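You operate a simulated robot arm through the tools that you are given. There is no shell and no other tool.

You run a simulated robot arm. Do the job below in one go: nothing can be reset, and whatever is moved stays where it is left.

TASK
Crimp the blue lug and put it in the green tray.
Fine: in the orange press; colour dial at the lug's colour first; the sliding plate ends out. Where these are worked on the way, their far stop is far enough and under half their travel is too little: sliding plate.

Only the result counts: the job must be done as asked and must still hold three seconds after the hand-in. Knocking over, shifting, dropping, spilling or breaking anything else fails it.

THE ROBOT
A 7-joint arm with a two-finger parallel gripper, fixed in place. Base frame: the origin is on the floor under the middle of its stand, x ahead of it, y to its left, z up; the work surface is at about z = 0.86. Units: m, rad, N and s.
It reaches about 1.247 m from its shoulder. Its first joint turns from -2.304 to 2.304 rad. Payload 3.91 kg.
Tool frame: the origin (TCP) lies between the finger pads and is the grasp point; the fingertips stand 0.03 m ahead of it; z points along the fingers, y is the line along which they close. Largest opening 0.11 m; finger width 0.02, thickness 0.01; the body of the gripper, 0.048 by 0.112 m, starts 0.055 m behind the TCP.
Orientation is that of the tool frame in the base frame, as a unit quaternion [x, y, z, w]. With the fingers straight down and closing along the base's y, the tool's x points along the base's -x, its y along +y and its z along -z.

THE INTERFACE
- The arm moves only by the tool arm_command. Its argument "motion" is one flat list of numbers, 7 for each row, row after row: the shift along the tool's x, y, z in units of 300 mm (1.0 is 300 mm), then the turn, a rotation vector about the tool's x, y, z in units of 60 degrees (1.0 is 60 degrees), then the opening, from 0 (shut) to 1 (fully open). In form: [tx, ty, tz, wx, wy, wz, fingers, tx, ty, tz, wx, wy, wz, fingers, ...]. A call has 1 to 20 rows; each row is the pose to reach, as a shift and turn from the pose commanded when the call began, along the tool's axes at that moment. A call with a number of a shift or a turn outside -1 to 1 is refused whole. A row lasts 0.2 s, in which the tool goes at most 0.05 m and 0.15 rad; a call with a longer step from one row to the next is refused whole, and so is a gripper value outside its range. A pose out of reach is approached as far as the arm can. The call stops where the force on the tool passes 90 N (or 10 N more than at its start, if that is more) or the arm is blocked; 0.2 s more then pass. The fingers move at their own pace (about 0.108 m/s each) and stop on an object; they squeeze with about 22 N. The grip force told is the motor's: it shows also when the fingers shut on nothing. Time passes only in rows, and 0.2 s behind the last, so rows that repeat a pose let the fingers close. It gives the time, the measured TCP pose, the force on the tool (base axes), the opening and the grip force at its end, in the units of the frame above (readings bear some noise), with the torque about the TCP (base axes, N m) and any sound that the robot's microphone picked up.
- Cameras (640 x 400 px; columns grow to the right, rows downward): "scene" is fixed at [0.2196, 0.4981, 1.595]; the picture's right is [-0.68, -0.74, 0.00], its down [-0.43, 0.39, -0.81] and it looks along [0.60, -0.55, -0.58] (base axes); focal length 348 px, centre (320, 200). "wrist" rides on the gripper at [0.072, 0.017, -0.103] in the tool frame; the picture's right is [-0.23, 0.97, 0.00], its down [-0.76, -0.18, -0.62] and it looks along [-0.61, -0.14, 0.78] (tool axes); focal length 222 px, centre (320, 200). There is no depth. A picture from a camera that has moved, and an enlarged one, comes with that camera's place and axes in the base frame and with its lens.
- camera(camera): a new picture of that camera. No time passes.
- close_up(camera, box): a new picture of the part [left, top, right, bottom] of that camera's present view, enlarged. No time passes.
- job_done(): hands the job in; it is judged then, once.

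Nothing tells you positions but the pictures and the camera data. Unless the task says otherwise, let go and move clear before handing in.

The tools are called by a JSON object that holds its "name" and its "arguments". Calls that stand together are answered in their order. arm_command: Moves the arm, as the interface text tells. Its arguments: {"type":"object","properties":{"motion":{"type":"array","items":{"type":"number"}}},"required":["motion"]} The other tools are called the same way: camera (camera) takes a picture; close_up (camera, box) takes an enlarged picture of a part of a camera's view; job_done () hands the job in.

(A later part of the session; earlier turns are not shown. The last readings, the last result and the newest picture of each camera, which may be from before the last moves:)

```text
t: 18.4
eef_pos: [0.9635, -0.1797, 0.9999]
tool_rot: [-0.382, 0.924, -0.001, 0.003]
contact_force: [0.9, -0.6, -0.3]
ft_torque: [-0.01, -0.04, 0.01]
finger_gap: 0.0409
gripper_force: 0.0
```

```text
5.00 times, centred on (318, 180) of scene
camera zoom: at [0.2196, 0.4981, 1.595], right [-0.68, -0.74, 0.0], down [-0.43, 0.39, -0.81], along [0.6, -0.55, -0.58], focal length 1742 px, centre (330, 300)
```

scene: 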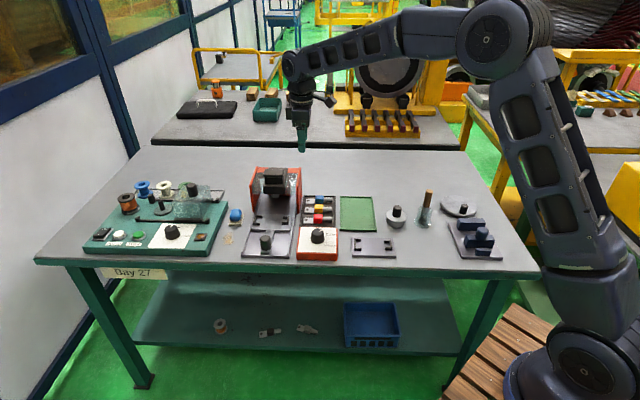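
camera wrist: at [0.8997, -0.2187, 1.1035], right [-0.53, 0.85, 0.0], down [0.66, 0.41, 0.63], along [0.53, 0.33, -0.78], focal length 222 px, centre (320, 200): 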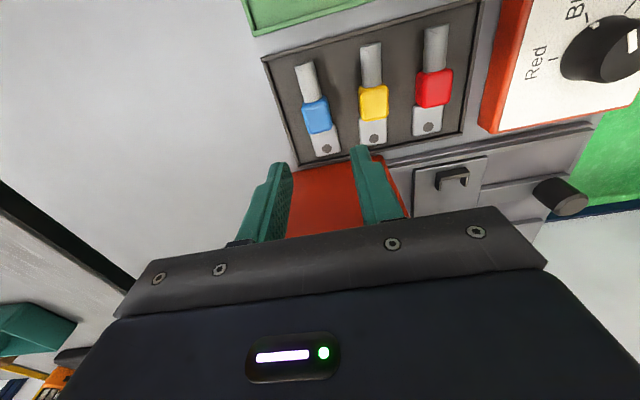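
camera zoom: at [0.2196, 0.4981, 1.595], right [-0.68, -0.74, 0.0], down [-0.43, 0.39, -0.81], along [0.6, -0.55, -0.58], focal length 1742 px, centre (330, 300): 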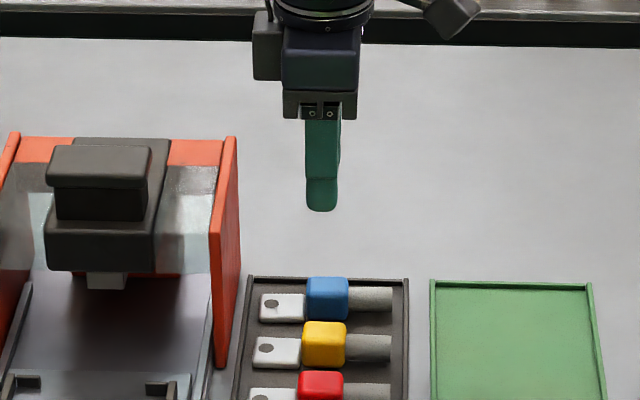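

{"name": "close_up", "arguments": {"camera": "wrist", "box": [250, 30, 410, 170]}}

{"name": "close_up", "arguments": {"camera": "wrist", "box": [280, 60, 360, 165]}}

```text
2.86 times, centred on (330, 100) of wrist
camera zoom: at [0.8997, -0.2187, 1.1035], right [-0.53, 0.85, 0.0], down [0.66, 0.41, 0.63], along [0.53, 0.33, -0.78], focal length 635 px, centre (291, 486)
```

zoom: 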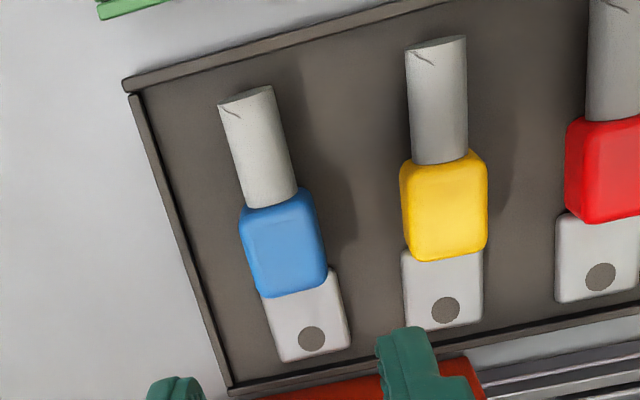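

```text
3.81 times, centred on (320, 112) of wrist
camera zoom: at [0.8997, -0.2187, 1.1035], right [-0.53, 0.85, 0.0], down [0.66, 0.41, 0.63], along [0.53, 0.33, -0.78], focal length 846 px, centre (320, 533)
```

zoom: 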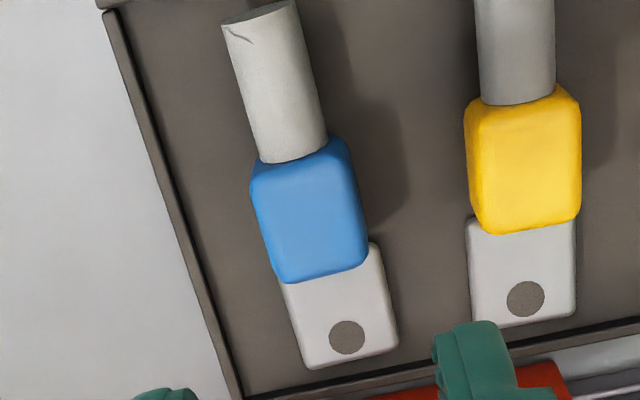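

The offset between the fingers and the lug is about 2–3 mm. I'll correct it, lower over the sleeve with the fingers straddling it, and check before closing.

{"name": "arm_command", "arguments": {"motion": [0.009, -0.005, 0.08, 0, 0, 0, 0.37, 0.009, -0.005, 0.16, 0, 0, 0, 0.37, 0.009, -0.005, 0.24, 0, 0, 0, 0.37, 0.009, -0.005, 0.3, 0, 0, 0, 0.37, 0.009, -0.005, 0.3267, 0, 0, 0, 0.37, 0.009, -0.005, 0.3267, 0, 0, 0, 0.37]}}

{"name": "close_up", "arguments": {"camera": "scene", "box": [290, 175, 354, 220]}}

{"name": "camera", "arguments": {"camera": "wrist"}}

{"name": "close_up", "arguments": {"camera": "wrist", "box": [240, 60, 400, 180]}}

```text
t: 19.8
eef_pos: [0.9608, -0.1837, 0.9016]
tool_rot: [-0.382, 0.924, -0.001, 0.002]
contact_force: [-0.5, -0.5, 0.2]
ft_torque: [-0.03, 0.02, -0.02]
finger_gap: 0.0405
gripper_force: 0.1
```

```text
8.89 times, centred on (322, 198) of scene
camera zoom: at [0.2196, 0.4981, 1.595], right [-0.68, -0.74, 0.0], down [-0.43, 0.39, -0.81], along [0.6, -0.55, -0.58], focal length 3097 px, centre (302, 222)
```

zoom: 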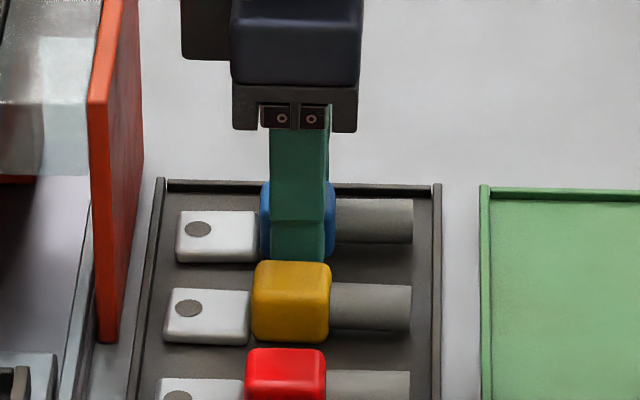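

```text
taken
camera wrist: at [0.8978, -0.2219, 1.0054], right [-0.53, 0.85, 0.0], down [0.66, 0.41, 0.63], along [0.53, 0.33, -0.78], focal length 222 px, centre (320, 200)
```

wrist: 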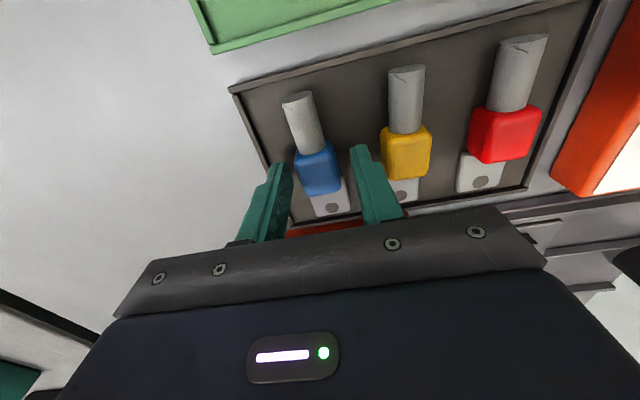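

```text
3.33 times, centred on (320, 120) of wrist
camera zoom: at [0.8978, -0.2219, 1.0054], right [-0.53, 0.85, 0.0], down [0.66, 0.41, 0.63], along [0.53, 0.33, -0.78], focal length 740 px, centre (320, 467)
```

zoom: 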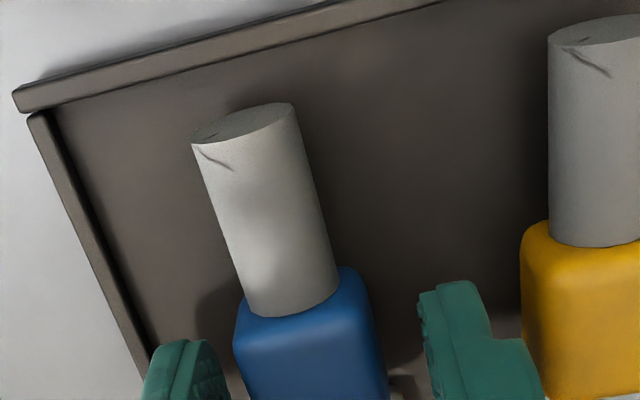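

The fingers straddle only the blue sleeve, so I'll close on it.

{"name": "arm_command", "arguments": {"motion": [0, -0.002, 0, 0, 0, 0, 0.3, 0, -0.002, 0, 0, 0, 0, 0.15, 0, -0.002, 0, 0, 0, 0, 0.1, 0, -0.002, 0, 0, 0, 0, 0.1, 0, -0.002, 0, 0, 0, 0, 0.1]}}

{"name": "close_up", "arguments": {"camera": "wrist", "box": [240, 60, 400, 220]}}

```text
t: 21.0
eef_pos: [0.9618, -0.1828, 0.9018]
tool_rot: [-0.382, 0.924, -0.001, 0.003]
contact_force: [-0.6, -0.9, -0.6]
ft_torque: [0.02, -0.01, -0.01]
finger_gap: 0.0252
gripper_force: 21.5
```

```text
2.50 times, centred on (320, 140) of wrist
camera zoom: at [0.8978, -0.2223, 1.0056], right [-0.53, 0.85, 0.0], down [0.66, 0.41, 0.63], along [0.53, 0.33, -0.78], focal length 555 px, centre (320, 350)
```

zoom: 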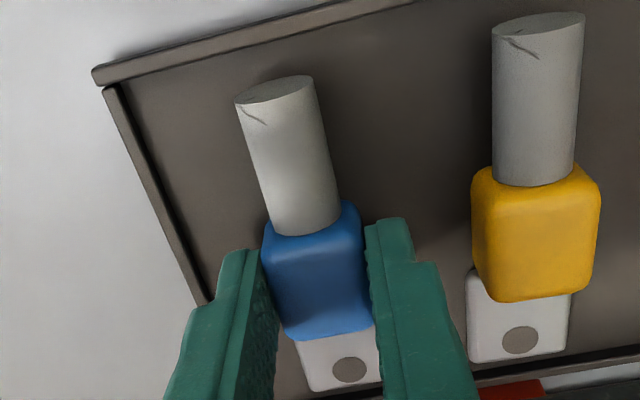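

The sleeve is gripped at a 25 mm gap. I'll lift straight up.

{"name": "arm_command", "arguments": {"motion": [0, 0, -0.03, 0, 0, 0, 0.1, 0, 0, -0.1, 0, 0, 0, 0.1, 0, 0, -0.22, 0, 0, 0, 0.1, 0, 0, -0.36, 0, 0, 0, 0.1, 0, 0, -0.5, 0, 0, 0, 0.1, 0, 0, -0.593, 0, 0, 0, 0.1, 0, 0, -0.593, 0, 0, 0, 0.1]}}

{"name": "camera", "arguments": {"camera": "wrist"}}

{"name": "close_up", "arguments": {"camera": "scene", "box": [240, 130, 368, 210]}}

```text
t: 22.6
eef_pos: [0.9587, -0.1841, 1.08]
tool_rot: [-0.382, 0.924, 0.0, 0.002]
contact_force: [0.2, 0.4, -0.6]
ft_torque: [0.04, 0.0, 0.02]
finger_gap: 0.0254
gripper_force: 22.3
```

```text
taken
camera wrist: at [0.8955, -0.2242, 1.1832], right [-0.53, 0.85, 0.0], down [0.66, 0.41, 0.63], along [0.53, 0.33, -0.78], focal length 222 px, centre (320, 200)
```

wrist: 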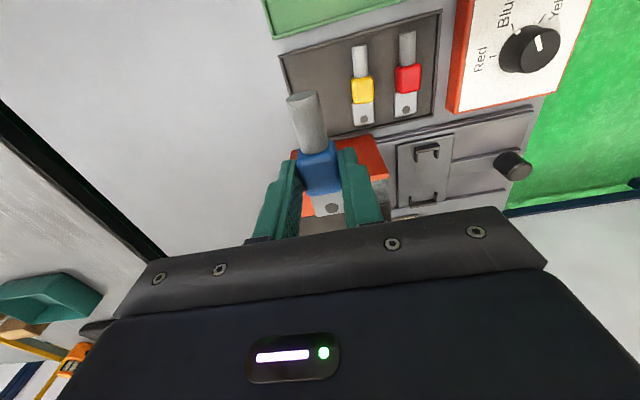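

```text
5.00 times, centred on (304, 170) of scene
camera zoom: at [0.2196, 0.4981, 1.595], right [-0.68, -0.74, 0.0], down [-0.43, 0.39, -0.81], along [0.6, -0.55, -0.58], focal length 1742 px, centre (400, 350)
```

zoom: 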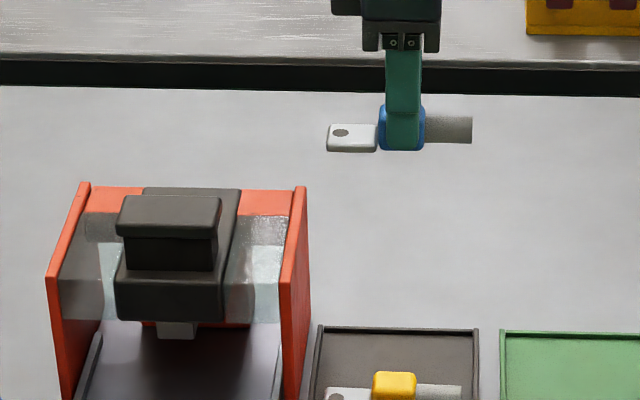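

The lug is held level. I'll carry it over the press front, staying high, to above the nest.

{"name": "arm_command", "arguments": {"motion": [-0.0839, 0.0736, 0, 0, 0, 0, 0.1, -0.1678, 0.1472, 0, 0, 0, 0, 0.1, -0.2517, 0.2208, 0, 0, 0, 0, 0.1, -0.3355, 0.2945, 0, 0, 0, 0, 0.1, -0.4194, 0.3681, 0, 0, 0, 0, 0.1, -0.5033, 0.4417, 0, 0, 0, 0, 0.1, -0.5033, 0.4417, 0.1, 0, 0, 0, 0.1, -0.5033, 0.4417, 0.2, 0, 0, 0, 0.1, -0.5033, 0.4417, 0.2, 0, 0, 0, 0.1]}}

{"name": "camera", "arguments": {"camera": "wrist"}}

{"name": "close_up", "arguments": {"camera": "scene", "box": [232, 150, 328, 240]}}

```text
t: 24.6
eef_pos: [0.9738, 0.0193, 1.0206]
tool_rot: [-0.383, 0.924, -0.001, 0.002]
contact_force: [0.1, 0.6, -1.0]
ft_torque: [0.0, -0.01, 0.0]
finger_gap: 0.0253
gripper_force: 22.1
```

```text
taken
camera wrist: at [0.9099, -0.0211, 1.1228], right [-0.53, 0.85, 0.0], down [0.66, 0.41, 0.63], along [0.53, 0.33, -0.78], focal length 222 px, centre (320, 200)
```

wrist: 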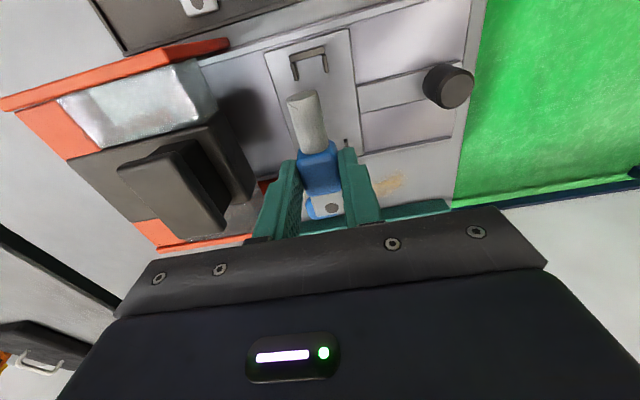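

```text
4.44 times, centred on (280, 195) of scene
camera zoom: at [0.2196, 0.4981, 1.595], right [-0.68, -0.74, 0.0], down [-0.43, 0.39, -0.81], along [0.6, -0.55, -0.58], focal length 1548 px, centre (498, 222)
```

zoom: 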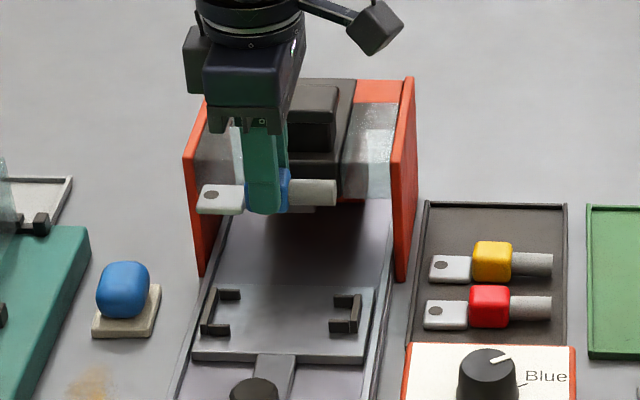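

{"name": "close_up", "arguments": {"camera": "wrist", "box": [250, 20, 378, 220]}}

{"name": "close_up", "arguments": {"camera": "wrist", "box": [260, 30, 370, 110]}}

{"name": "close_up", "arguments": {"camera": "scene", "box": [256, 180, 320, 230]}}

```text
2.00 times, centred on (314, 120) of wrist
camera zoom: at [0.9099, -0.0211, 1.1228], right [-0.53, 0.85, 0.0], down [0.66, 0.41, 0.63], along [0.53, 0.33, -0.78], focal length 444 px, centre (332, 360)
```

zoom: 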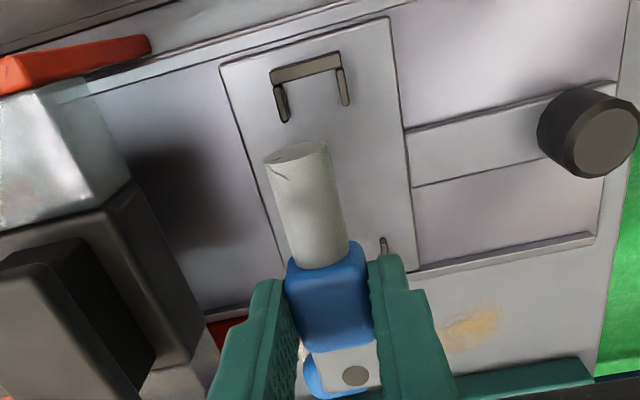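

```text
5.00 times, centred on (315, 70) of wrist
camera zoom: at [0.9099, -0.0211, 1.1228], right [-0.53, 0.85, 0.0], down [0.66, 0.41, 0.63], along [0.53, 0.33, -0.78], focal length 1111 px, centre (345, 850)
```

zoom: 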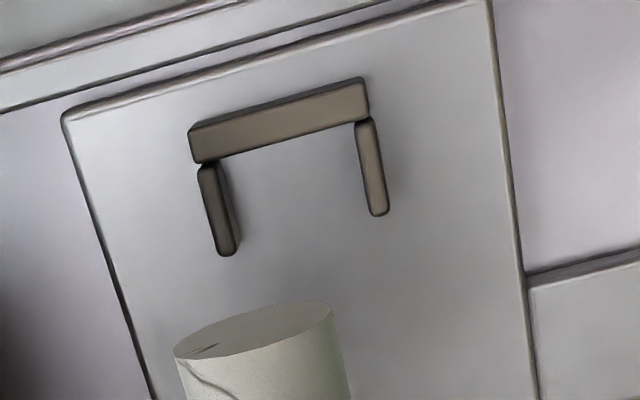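

```text
8.00 times, centred on (288, 205) of scene
camera zoom: at [0.2196, 0.4981, 1.595], right [-0.68, -0.74, 0.0], down [-0.43, 0.39, -0.81], along [0.6, -0.55, -0.58], focal length 2787 px, centre (576, 160)
```

zoom: 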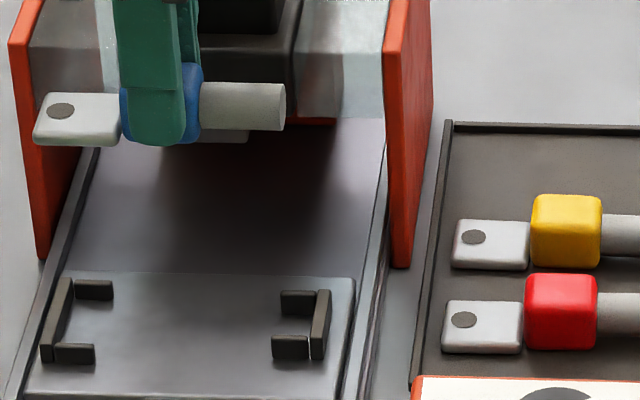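

The lug is centred across the nest but sits about 3.5 mm too far left along it. I'll correct that and lower to just above the posts to check.

{"name": "arm_command", "arguments": {"motion": [0.0117, 0.001, 0.08, 0, 0, 0, 0.1, 0.0117, 0.001, 0.16, 0, 0, 0, 0.1, 0.0117, 0.001, 0.23, 0, 0, 0, 0.1, 0.0117, 0.001, 0.29, 0, 0, 0, 0.1, 0.0117, 0.001, 0.29, 0, 0, 0, 0.1]}}

{"name": "camera", "arguments": {"camera": "wrist"}}

{"name": "close_up", "arguments": {"camera": "scene", "box": [248, 195, 302, 238]}}

{"name": "close_up", "arguments": {"camera": "wrist", "box": [250, 20, 390, 120]}}

```text
t: 25.8
eef_pos: [0.9721, 0.0173, 0.9331]
tool_rot: [-0.381, 0.924, -0.001, 0.003]
contact_force: [-0.1, 0.1, -0.4]
ft_torque: [0.0, -0.01, 0.03]
finger_gap: 0.0252
gripper_force: 22.4
```

```text
taken
camera wrist: at [0.9086, -0.0238, 1.0364], right [-0.53, 0.85, 0.0], down [0.66, 0.41, 0.63], along [0.53, 0.33, -0.78], focal length 222 px, centre (320, 200)
```

wrist: 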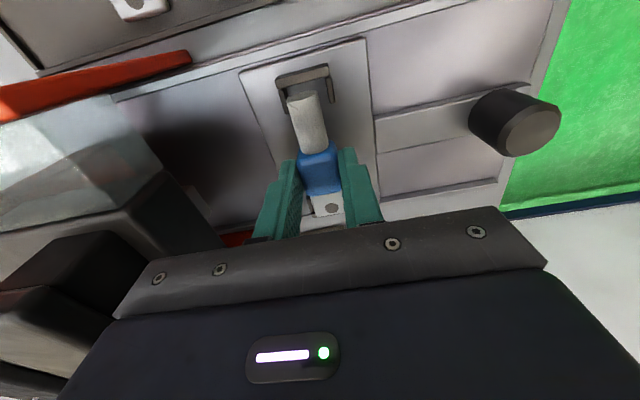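

```text
9.30 times, centred on (275, 216) of scene
camera zoom: at [0.2196, 0.4981, 1.595], right [-0.68, -0.74, 0.0], down [-0.43, 0.39, -0.81], along [0.6, -0.55, -0.58], focal length 3241 px, centre (739, 46)
```

zoom: 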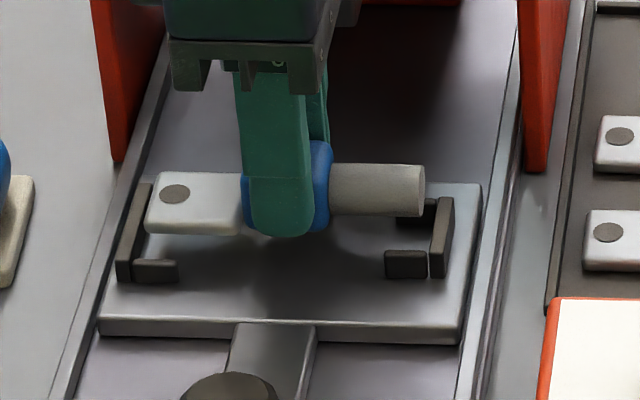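

```text
4.00 times, centred on (320, 70) of wrist
camera zoom: at [0.9086, -0.0238, 1.0364], right [-0.53, 0.85, 0.0], down [0.66, 0.41, 0.63], along [0.53, 0.33, -0.78], focal length 888 px, centre (320, 720)
```

zoom: 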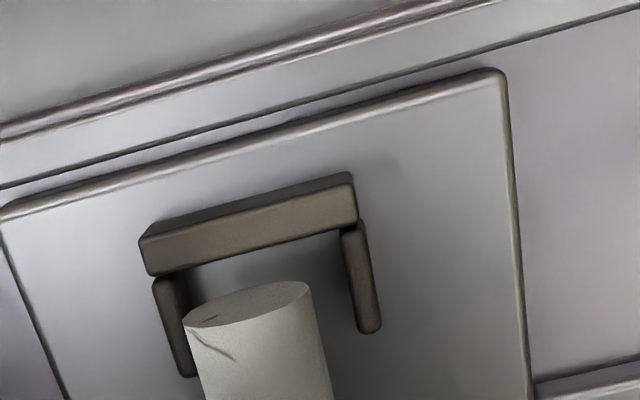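

The clearances are about 2–3 mm at both ends and it is centred crosswise. I'll lower in small steps until the lug rests on the plate.

{"name": "arm_command", "arguments": {"motion": [0, 0.001, 0.015, 0, 0, 0, 0.1, 0, 0.001, 0.03, 0, 0, 0, 0.1, 0, 0.001, 0.042, 0, 0, 0, 0.1, 0, 0.001, 0.042, 0, 0, 0, 0.1]}}

{"name": "close_up", "arguments": {"camera": "scene", "box": [248, 195, 302, 238]}}

```text
t: 26.8
eef_pos: [0.9714, 0.0155, 0.9215]
tool_rot: [-0.383, 0.924, -0.001, 0.002]
contact_force: [-0.3, 0.2, -1.4]
ft_torque: [-0.03, 0.02, -0.03]
finger_gap: 0.0251
gripper_force: 22.1
```

```text
9.30 times, centred on (275, 216) of scene
camera zoom: at [0.2196, 0.4981, 1.595], right [-0.68, -0.74, 0.0], down [-0.43, 0.39, -0.81], along [0.6, -0.55, -0.58], focal length 3241 px, centre (739, 46)
```

zoom: 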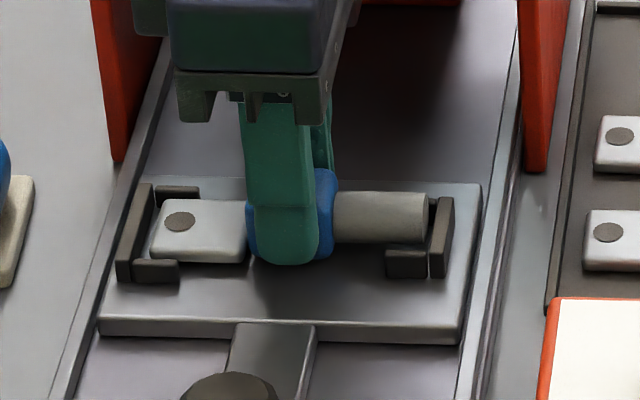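

{"name": "arm_command", "arguments": {"motion": [0, 0, 0.0035, 0, 0, 0, 0.1, 0, 0, 0.007, 0, 0, 0, 0.1, 0, 0, 0.01, 0, 0, 0, 0.1, 0, 0, 0.01, 0, 0, 0, 0.1]}}

```text
t: 27.8
eef_pos: [0.9707, 0.0143, 0.9185]
tool_rot: [-0.382, 0.924, -0.001, 0.003]
contact_force: [5.4, 0.8, 16.3]
ft_torque: [0.08, -0.01, 0.01]
finger_gap: 0.0254
gripper_force: 22.2
```

{"name": "close_up", "arguments": {"camera": "scene", "box": [248, 195, 302, 238]}}

{"name": "close_up", "arguments": {"camera": "wrist", "box": [250, 20, 390, 220]}}

```text
9.30 times, centred on (275, 216) of scene
camera zoom: at [0.2196, 0.4981, 1.595], right [-0.68, -0.74, 0.0], down [-0.43, 0.39, -0.81], along [0.6, -0.55, -0.58], focal length 3241 px, centre (739, 46)
```

zoom: 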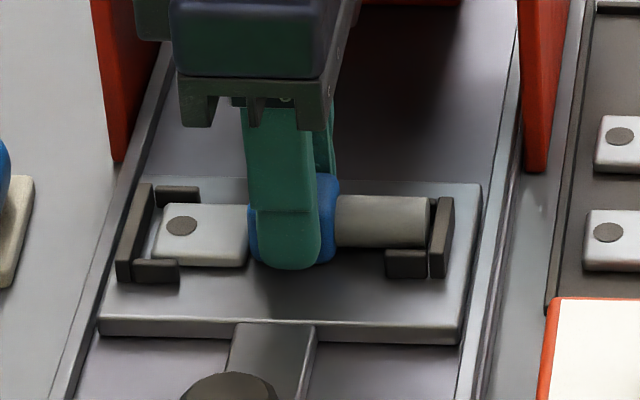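

```text
2.00 times, centred on (320, 120) of wrist
camera zoom: at [0.9072, -0.0244, 1.0223], right [-0.53, 0.85, 0.0], down [0.66, 0.41, 0.63], along [0.54, 0.33, -0.78], focal length 444 px, centre (320, 360)
```

zoom: 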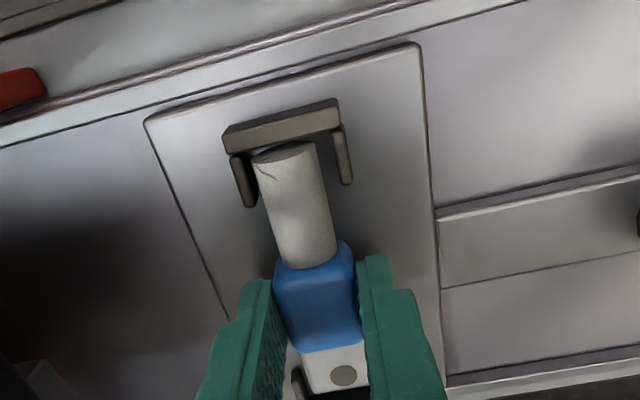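

The lug is seated in the nest, so I'll release and rise straight up.

{"name": "arm_command", "arguments": {"motion": [0, 0, 0.008, 0, 0, 0, 0.2, 0, 0, 0.005, 0, 0, 0, 0.45, 0, 0, 0.005, 0, 0, 0, 0.45, 0, 0, -0.06, 0, 0, 0, 0.45, 0, 0, -0.18, 0, 0, 0, 0.45, 0, 0, -0.32, 0, 0, 0, 0.45, 0, 0, -0.46, 0, 0, 0, 0.45, 0, 0, -0.6, 0, 0, 0, 0.45, 0, 0, -0.6, 0, 0, 0, 0.45]}}

{"name": "close_up", "arguments": {"camera": "scene", "box": [248, 195, 302, 238]}}

{"name": "camera", "arguments": {"camera": "wrist"}}

```text
t: 29.8
eef_pos: [0.97, 0.0176, 1.1005]
tool_rot: [-0.382, 0.924, -0.002, 0.003]
contact_force: [0.1, 0.3, -0.1]
ft_torque: [0.03, 0.03, 0.0]
finger_gap: 0.0495
gripper_force: 0.1
```

```text
9.30 times, centred on (275, 216) of scene
camera zoom: at [0.2196, 0.4981, 1.595], right [-0.68, -0.74, 0.0], down [-0.43, 0.39, -0.81], along [0.6, -0.55, -0.58], focal length 3241 px, centre (739, 46)
```

zoom: 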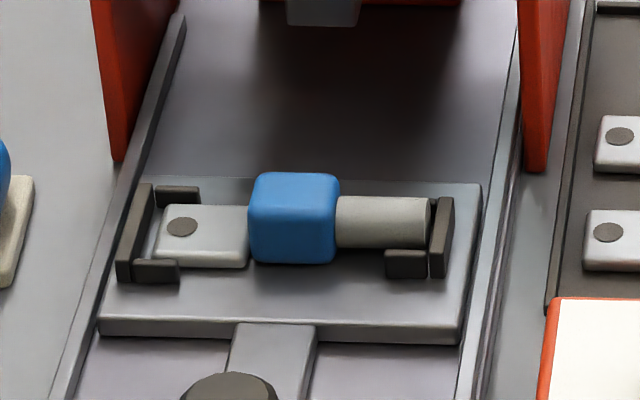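

```text
taken
camera wrist: at [0.9067, -0.0221, 1.2028], right [-0.53, 0.85, 0.0], down [0.66, 0.41, 0.63], along [0.53, 0.33, -0.78], focal length 222 px, centre (320, 200)
```

wrist: 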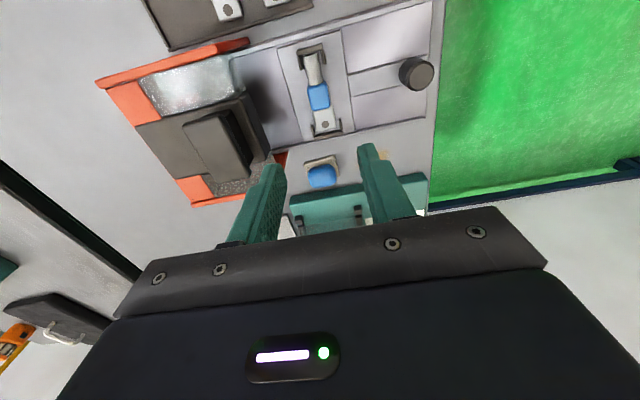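

The lug sits properly in the nest. Next I'll position the gripper over the slide knob at about E -0.700, N 0.555.

{"name": "arm_command", "arguments": {"motion": [-0.0013, 0.1, 0.04, 0, 0, 0, 0.6, -0.0027, 0.2, 0.1, 0, 0, 0, 0.6, -0.004, 0.3, 0.18, 0, 0, 0, 0.6, -0.0053, 0.396, 0.28, 0, 0, 0, 0.6, -0.0067, 0.396, 0.4, 0, 0, 0, 0.6, -0.0067, 0.396, 0.4, 0, 0, 0, 0.6]}}

{"name": "camera", "arguments": {"camera": "wrist"}}

{"name": "close_up", "arguments": {"camera": "scene", "box": [224, 185, 320, 265]}}

```text
t: 31.2
eef_pos: [0.8877, 0.1009, 0.9766]
tool_rot: [-0.382, 0.924, -0.001, 0.002]
contact_force: [0.3, 0.1, 0.6]
ft_torque: [0.0, 0.0, -0.05]
finger_gap: 0.0661
gripper_force: 0.1
```

```text
taken
camera wrist: at [0.8242, 0.0619, 1.0807], right [-0.53, 0.85, 0.0], down [0.66, 0.41, 0.63], along [0.53, 0.33, -0.78], focal length 222 px, centre (320, 200)
```

wrist: 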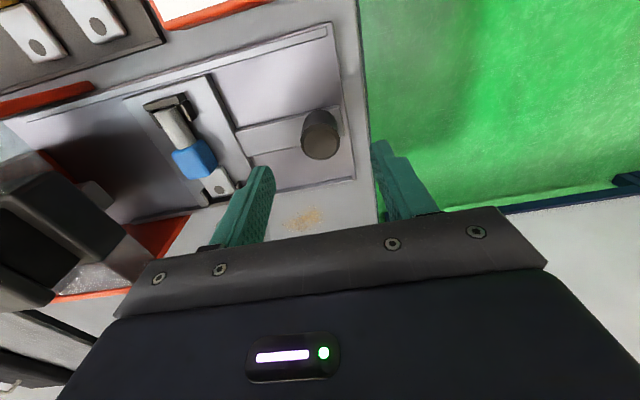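

```text
5.00 times, centred on (272, 225) of scene
camera zoom: at [0.2196, 0.4981, 1.595], right [-0.68, -0.74, 0.0], down [-0.43, 0.39, -0.81], along [0.6, -0.55, -0.58], focal length 1742 px, centre (560, 75)
```

zoom: 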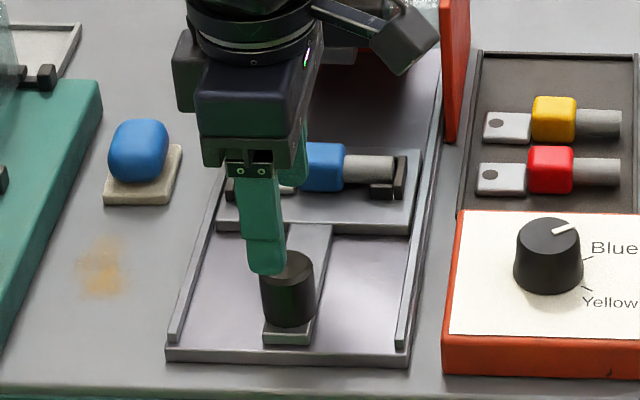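

{"name": "close_up", "arguments": {"camera": "wrist", "box": [230, 90, 430, 220]}}

```text
3.08 times, centred on (330, 155) of wrist
camera zoom: at [0.8242, 0.0619, 1.0807], right [-0.53, 0.85, 0.0], down [0.66, 0.41, 0.63], along [0.53, 0.33, -0.78], focal length 684 px, centre (289, 338)
```

zoom: 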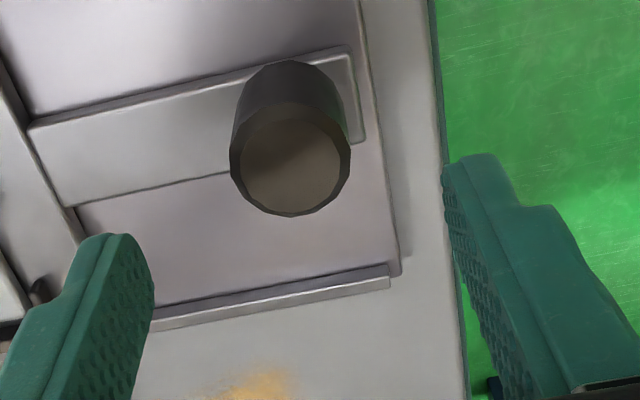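

The fingers are centred on the slide knob. I'll lower around it and close.

{"name": "arm_command", "arguments": {"motion": [0, 0, 0.07, 0, 0, 0, 0.6, 0, 0, 0.14, 0, 0, 0, 0.6, 0, 0, 0.187, 0, 0, 0, 0.6, 0, 0, 0.187, 0, 0, 0, 0.6, 0, 0, 0.187, 0, 0, 0, 0.4, 0, 0, 0.187, 0, 0, 0, 0.2, 0, 0, 0.187, 0, 0, 0, 0.2, 0, 0, 0.187, 0, 0, 0, 0.2]}}

{"name": "close_up", "arguments": {"camera": "scene", "box": [224, 185, 320, 265]}}

```text
t: 33.0
eef_pos: [0.8877, 0.1004, 0.9225]
tool_rot: [-0.382, 0.924, -0.001, 0.003]
contact_force: [-0.8, 0.5, -2.8]
ft_torque: [0.8, 0.08, 0.1]
finger_gap: 0.0311
gripper_force: 44.7
```

```text
5.00 times, centred on (272, 225) of scene
camera zoom: at [0.2196, 0.4981, 1.595], right [-0.68, -0.74, 0.0], down [-0.43, 0.39, -0.81], along [0.6, -0.55, -0.58], focal length 1742 px, centre (560, 75)
```

zoom: 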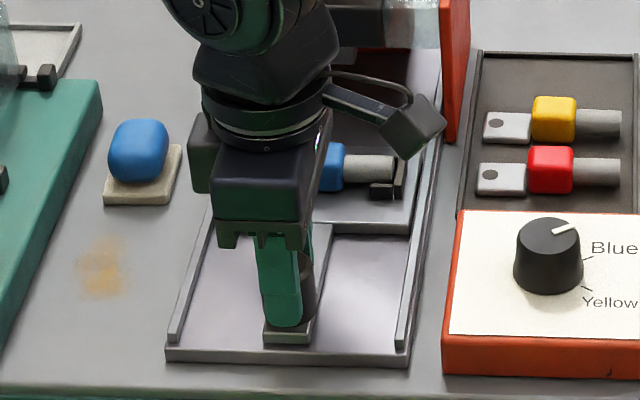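

The knob is gripped. I'll slide the plate inward gently and watch the force.

{"name": "arm_command", "arguments": {"motion": [0, -0.015, 0, 0, 0, 0, 0.2, 0, -0.04, 0, 0, 0, 0, 0.2, 0, -0.07, 0, 0, 0, 0, 0.2, 0, -0.1, 0, 0, 0, 0, 0.2, 0, -0.13, 0, 0, 0, 0, 0.2, 0, -0.16, 0, 0, 0, 0, 0.2, 0, -0.19, 0, 0, 0, 0, 0.2, 0, -0.21, 0, 0, 0, 0, 0.2, 0, -0.22, 0, 0, 0, 0, 0.2]}}

{"name": "close_up", "arguments": {"camera": "scene", "box": [224, 160, 320, 250]}}

{"name": "camera", "arguments": {"camera": "wrist"}}

```text
t: 35.0
eef_pos: [0.9359, 0.0527, 0.9208]
tool_rot: [-0.381, 0.924, -0.002, 0.003]
contact_force: [-14.7, -13.7, -6.0]
ft_torque: [0.85, -0.05, -0.14]
finger_gap: 0.031
gripper_force: 45.0
```

```text
4.44 times, centred on (272, 205) of scene
camera zoom: at [0.2196, 0.4981, 1.595], right [-0.68, -0.74, 0.0], down [-0.43, 0.39, -0.81], along [0.6, -0.55, -0.58], focal length 1548 px, centre (533, 178)
```

zoom: 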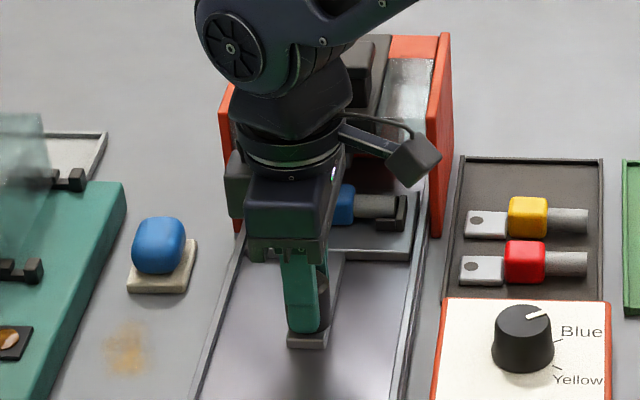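

```text
taken
camera wrist: at [0.8714, 0.0134, 1.0245], right [-0.53, 0.85, 0.0], down [0.66, 0.41, 0.63], along [0.53, 0.33, -0.78], focal length 222 px, centre (320, 200)
```

wrist: 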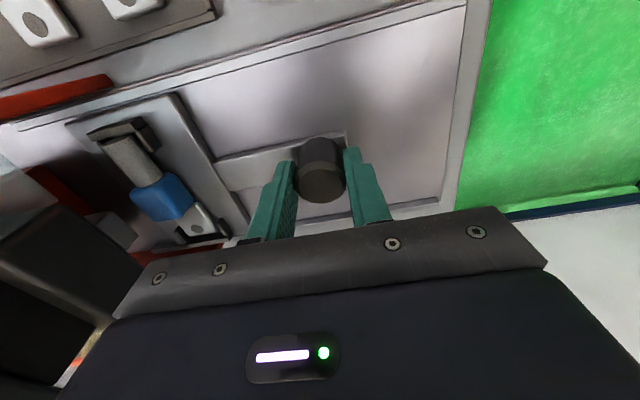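

{"name": "arm_command", "arguments": {"motion": [0.0027, -0.015, 0, 0, 0, 0, 0.2, 0.0027, -0.03, 0, 0, 0, 0, 0.2, 0.0027, -0.045, 0, 0, 0, 0, 0.2, 0.0027, -0.06, 0, 0, 0, 0, 0.2, 0.0027, -0.075, 0, 0, 0, 0, 0.2, 0.0027, -0.09, 0, 0, 0, 0, 0.2]}}

{"name": "close_up", "arguments": {"camera": "scene", "box": [224, 160, 320, 250]}}

{"name": "camera", "arguments": {"camera": "wrist"}}

```text
t: 36.4
eef_pos: [0.9535, 0.0341, 0.9218]
tool_rot: [-0.382, 0.924, 0.0, 0.003]
contact_force: [-8.8, -8.8, -15.5]
ft_torque: [0.44, 0.29, -0.25]
finger_gap: 0.0311
gripper_force: 45.2
```

```text
4.44 times, centred on (272, 205) of scene
camera zoom: at [0.2196, 0.4981, 1.595], right [-0.68, -0.74, 0.0], down [-0.43, 0.39, -0.81], along [0.6, -0.55, -0.58], focal length 1548 px, centre (533, 178)
```

zoom: 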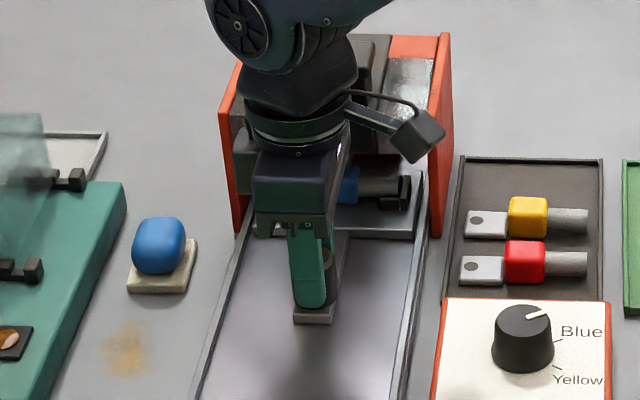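

```text
taken
camera wrist: at [0.8903, -0.0055, 1.0245], right [-0.53, 0.85, 0.0], down [0.66, 0.41, 0.63], along [0.53, 0.33, -0.78], focal length 222 px, centre (320, 200)
```

wrist: 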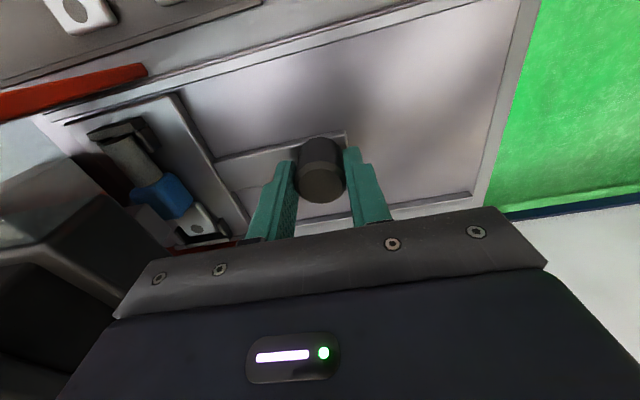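

{"name": "arm_command", "arguments": {"motion": [0.001, -0.0067, 0, 0, 0, 0, 0.2, 0.001, -0.0133, 0, 0, 0, 0, 0.2, 0.001, -0.02, 0, 0, 0, 0, 0.2, 0.001, -0.0267, 0, 0, 0, 0, 0.2]}}

{"name": "close_up", "arguments": {"camera": "scene", "box": [244, 160, 308, 220]}}

```text
t: 37.4
eef_pos: [0.9583, 0.0302, 0.9214]
tool_rot: [-0.382, 0.924, 0.0, 0.002]
contact_force: [-21.7, 3.9, -11.6]
ft_torque: [0.91, -0.26, -0.02]
finger_gap: 0.0311
gripper_force: 44.8
```

```text
6.67 times, centred on (276, 190) of scene
camera zoom: at [0.2196, 0.4981, 1.595], right [-0.68, -0.74, 0.0], down [-0.43, 0.39, -0.81], along [0.6, -0.55, -0.58], focal length 2323 px, centre (613, 267)
```

zoom: 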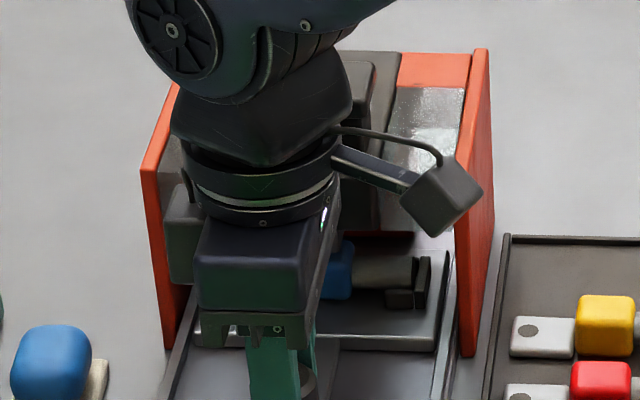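

{"name": "arm_command", "arguments": {"motion": [0.001, -0.005, 0, 0, 0, 0, 0.2, 0.001, -0.01, 0, 0, 0, 0, 0.2, 0.001, -0.01, 0, 0, 0, 0, 0.2]}}

```text
t: 38.2
eef_pos: [0.9576, 0.0296, 0.9215]
tool_rot: [-0.383, 0.924, 0.001, 0.001]
contact_force: [-56.5, 26.8, -13.3]
ft_torque: [0.53, 0.38, 0.41]
finger_gap: 0.0313
gripper_force: 45.1
```

The force rose to about 60 N along the slide with no further travel, so the plate is at its far stop after about 100 mm. I'll relax, release and rise.

{"name": "arm_command", "arguments": {"motion": [0, 0.008, 0, 0, 0, 0, 0.2, 0, 0.008, 0, 0, 0, 0, 0.2, 0, 0.008, 0, 0, 0, 0, 0.5, 0, 0.008, 0, 0, 0, 0, 0.55, 0, 0.008, -0.06, 0, 0, 0, 0.55, 0, 0.008, -0.18, 0, 0, 0, 0.55, 0, 0.008, -0.32, 0, 0, 0, 0.55, 0, 0.008, -0.46, 0, 0, 0, 0.55, 0, 0.008, -0.6, 0, 0, 0, 0.55, 0, 0.008, -0.7, 0, 0, 0, 0.55, 0, 0.008, -0.7, 0, 0, 0, 0.55]}}

{"name": "camera", "arguments": {"camera": "wrist"}}

{"name": "close_up", "arguments": {"camera": "scene", "box": [232, 155, 328, 235]}}

{"name": "close_up", "arguments": {"camera": "scene", "box": [248, 180, 304, 220]}}

```text
t: 40.6
eef_pos: [0.9562, 0.029, 1.131]
tool_rot: [-0.382, 0.924, -0.001, 0.002]
contact_force: [-0.2, 0.0, -1.4]
ft_torque: [0.0, 0.0, 0.02]
finger_gap: 0.0606
gripper_force: 0.1
```

```text
taken
camera wrist: at [0.8929, -0.0113, 1.2343], right [-0.53, 0.85, 0.0], down [0.66, 0.41, 0.63], along [0.53, 0.33, -0.78], focal length 222 px, centre (320, 200)
```

wrist: 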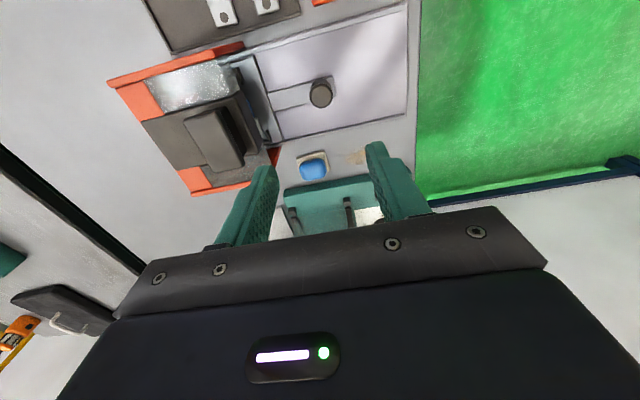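

```text
5.00 times, centred on (280, 195) of scene
camera zoom: at [0.2196, 0.4981, 1.595], right [-0.68, -0.74, 0.0], down [-0.43, 0.39, -0.81], along [0.6, -0.55, -0.58], focal length 1742 px, centre (520, 225)
```

zoom: 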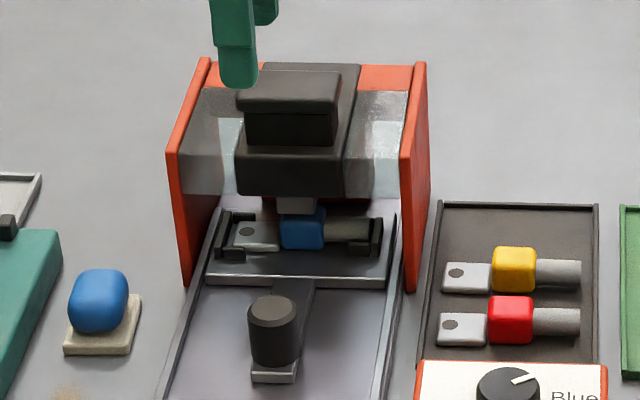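

```text
10.00 times, centred on (276, 200) of scene
camera zoom: at [0.2196, 0.4981, 1.595], right [-0.68, -0.74, 0.0], down [-0.43, 0.39, -0.81], along [0.6, -0.55, -0.58], focal length 3484 px, centre (760, 200)
```

zoom: 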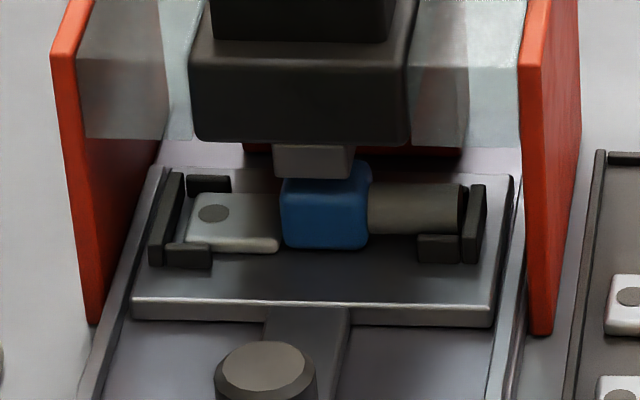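

The lug is under the die. I'll get an accurate fix on the handle cap before pressing it.

{"name": "close_up", "arguments": {"camera": "wrist", "box": [100, 30, 300, 210]}}

{"name": "close_up", "arguments": {"camera": "wrist", "box": [160, 85, 280, 185]}}

```text
2.22 times, centred on (200, 120) of wrist
camera zoom: at [0.8929, -0.0113, 1.2343], right [-0.53, 0.85, 0.0], down [0.66, 0.41, 0.63], along [0.53, 0.33, -0.78], focal length 494 px, centre (587, 378)
```

zoom: 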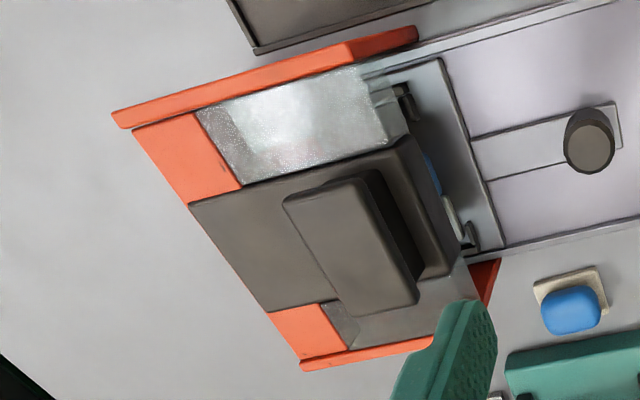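

```text
4.00 times, centred on (220, 135) of wrist
camera zoom: at [0.8929, -0.0113, 1.2343], right [-0.53, 0.85, 0.0], down [0.66, 0.41, 0.63], along [0.53, 0.33, -0.78], focal length 888 px, centre (720, 460)
```

zoom: 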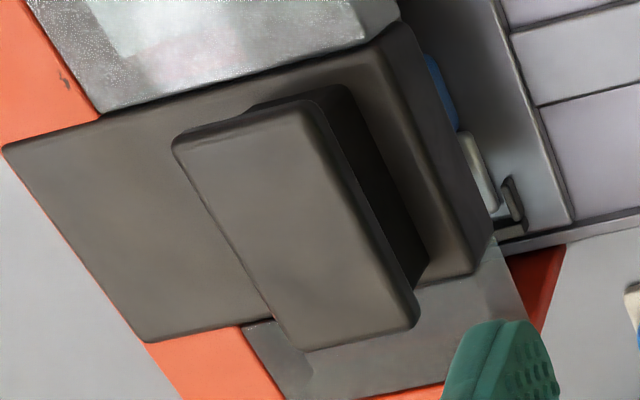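

The cap centre is at E -0.700, N 0.776, top z about 1.005. I'll close the fingers and move above it.

{"name": "arm_command", "arguments": {"motion": [-0.0033, -0.1, 0, 0, 0, 0, 0.3, -0.0067, -0.2, 0, 0, 0, 0, 0.0, -0.01, -0.3, 0, 0, 0, 0, 0.0, -0.0133, -0.4, 0, 0, 0, 0, 0.0, -0.0133, -0.4, 0.1, 0, 0, 0, 0.0, -0.0133, -0.4, 0.22, 0, 0, 0, 0.0, -0.0133, -0.4, 0.22, 0, 0, 0, 0.0]}}

{"name": "camera", "arguments": {"camera": "wrist"}}

{"name": "close_up", "arguments": {"camera": "scene", "box": [232, 145, 328, 225]}}

```text
t: 42.2
eef_pos: [1.0461, -0.0543, 1.0676]
tool_rot: [-0.383, 0.924, -0.001, 0.002]
contact_force: [0.0, 0.2, 0.9]
ft_torque: [-0.01, -0.01, 0.03]
finger_gap: 0.0001
gripper_force: 21.5
```

```text
taken
camera wrist: at [0.9824, -0.0948, 1.1711], right [-0.53, 0.85, 0.0], down [0.66, 0.41, 0.63], along [0.53, 0.33, -0.78], focal length 222 px, centre (320, 200)
```

wrist: 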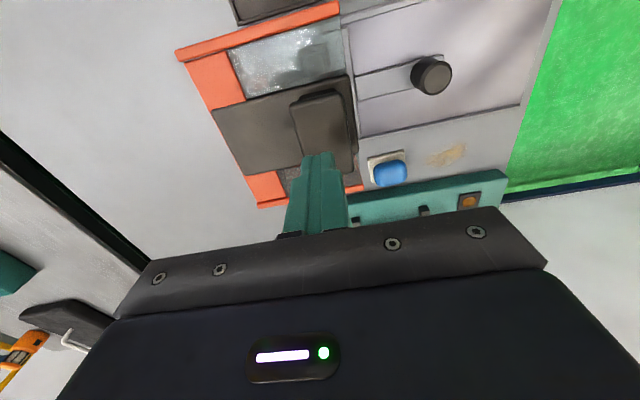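

```text
5.00 times, centred on (280, 185) of scene
camera zoom: at [0.2196, 0.4981, 1.595], right [-0.68, -0.74, 0.0], down [-0.43, 0.39, -0.81], along [0.6, -0.55, -0.58], focal length 1742 px, centre (520, 275)
```

zoom: 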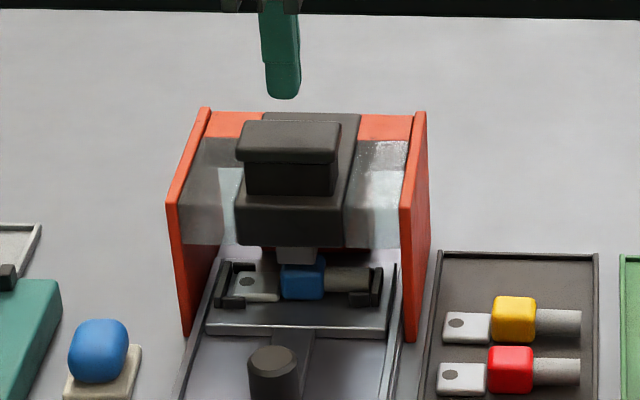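

{"name": "arm_command", "arguments": {"motion": [0, 0.007, 0.05, 0, 0, 0, 0.0, 0, 0.007, 0.095, 0, 0, 0, 0.0, 0, 0.007, 0.1, 0, 0, 0, 0.0]}}

{"name": "close_up", "arguments": {"camera": "scene", "box": [240, 150, 312, 210]}}

{"name": "close_up", "arguments": {"camera": "wrist", "box": [200, 20, 400, 220]}}

```text
t: 43.0
eef_pos: [1.0442, -0.0521, 1.037]
tool_rot: [-0.382, 0.924, -0.001, 0.003]
contact_force: [0.4, 0.4, 0.4]
ft_torque: [0.03, -0.01, -0.05]
finger_gap: 0.0
gripper_force: 22.4
```

```text
6.67 times, centred on (276, 180) of scene
camera zoom: at [0.2196, 0.4981, 1.595], right [-0.68, -0.74, 0.0], down [-0.43, 0.39, -0.81], along [0.6, -0.55, -0.58], focal length 2323 px, centre (613, 333)
```

zoom: 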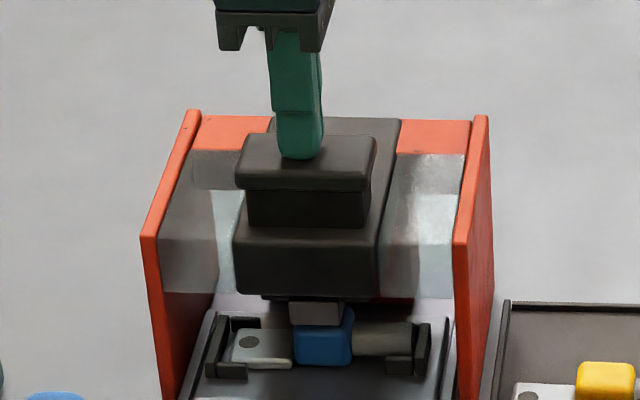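

```text
2.00 times, centred on (300, 120) of wrist
camera zoom: at [0.9808, -0.0917, 1.1394], right [-0.53, 0.85, 0.0], down [0.66, 0.41, 0.63], along [0.53, 0.33, -0.78], focal length 444 px, centre (360, 360)
```

zoom: 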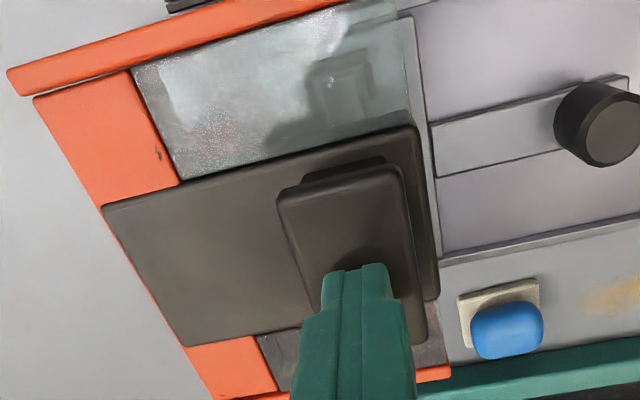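

The tips are centred on the cap and almost touching it. I'll press down in small steps.

{"name": "arm_command", "arguments": {"motion": [0, 0, 0.007, 0, 0, 0, 0.0, 0, 0, 0.014, 0, 0, 0, 0.0, 0, 0, 0.021, 0, 0, 0, 0.0, 0, 0, 0.028, 0, 0, 0, 0.0, 0, 0, 0.035, 0, 0, 0, 0.0]}}

{"name": "close_up", "arguments": {"camera": "scene", "box": [240, 150, 312, 210]}}

```text
t: 44.2
eef_pos: [1.0434, -0.0527, 1.0301]
tool_rot: [-0.382, 0.924, -0.002, 0.005]
contact_force: [-1.4, 2.4, 41.1]
ft_torque: [-0.12, 0.28, -0.06]
finger_gap: 0.0001
gripper_force: 22.0
heard: click
```

```text
6.67 times, centred on (276, 180) of scene
camera zoom: at [0.2196, 0.4981, 1.595], right [-0.68, -0.74, 0.0], down [-0.43, 0.39, -0.81], along [0.6, -0.55, -0.58], focal length 2323 px, centre (613, 333)
```

zoom: 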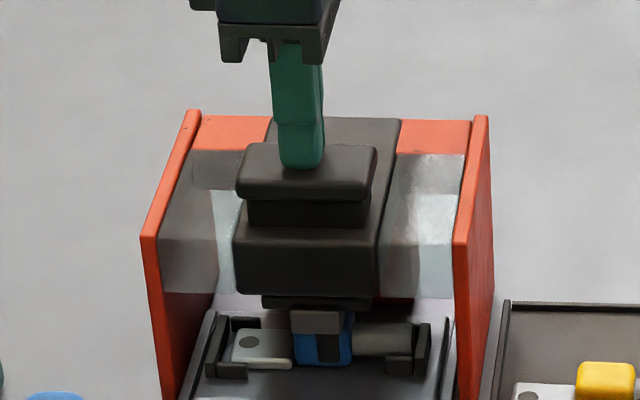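

There was a click and the die has come down on the sleeve. I'll take a close look at the lug.

{"name": "close_up", "arguments": {"camera": "scene", "box": [256, 190, 304, 220]}}

```text
13.33 times, centred on (280, 205) of scene
camera zoom: at [0.2196, 0.4981, 1.595], right [-0.68, -0.74, 0.0], down [-0.43, 0.39, -0.81], along [0.6, -0.55, -0.58], focal length 4646 px, centre (853, 133)
```

zoom: 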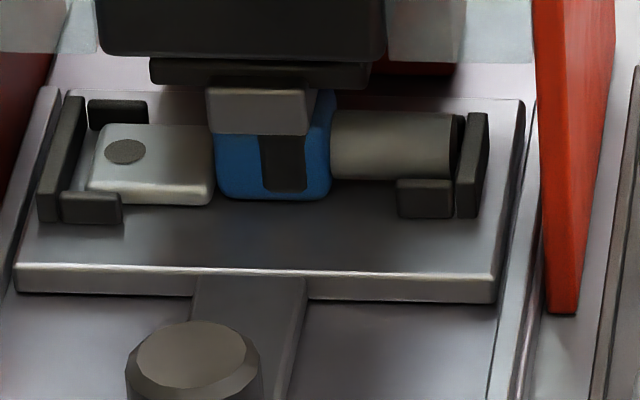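

A dark crimp mark now shows on the sleeve. I'll press slightly further to complete the stroke, then back off.

{"name": "arm_command", "arguments": {"motion": [0, 0, 0.004, 0, 0, 0, 0.0, 0, 0, 0.007, 0, 0, 0, 0.0]}}

{"name": "close_up", "arguments": {"camera": "scene", "box": [240, 150, 312, 210]}}

```text
t: 44.8
eef_pos: [1.0453, -0.0524, 1.03]
tool_rot: [-0.383, 0.924, -0.003, 0.007]
contact_force: [3.2, 1.2, 71.2]
ft_torque: [-0.19, 0.2, 0.28]
finger_gap: 0.0003
gripper_force: 22.0
```

```text
6.67 times, centred on (276, 180) of scene
camera zoom: at [0.2196, 0.4981, 1.595], right [-0.68, -0.74, 0.0], down [-0.43, 0.39, -0.81], along [0.6, -0.55, -0.58], focal length 2323 px, centre (613, 333)
```

zoom: 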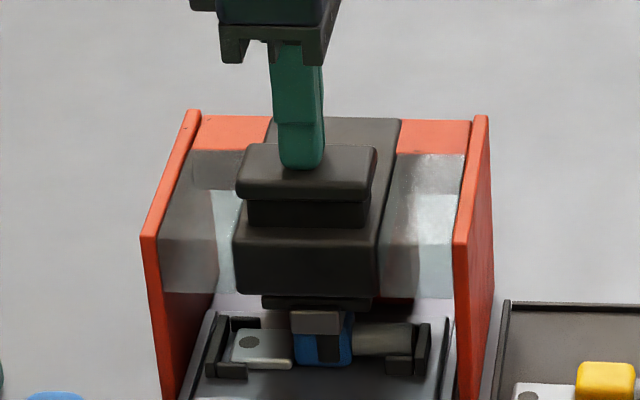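

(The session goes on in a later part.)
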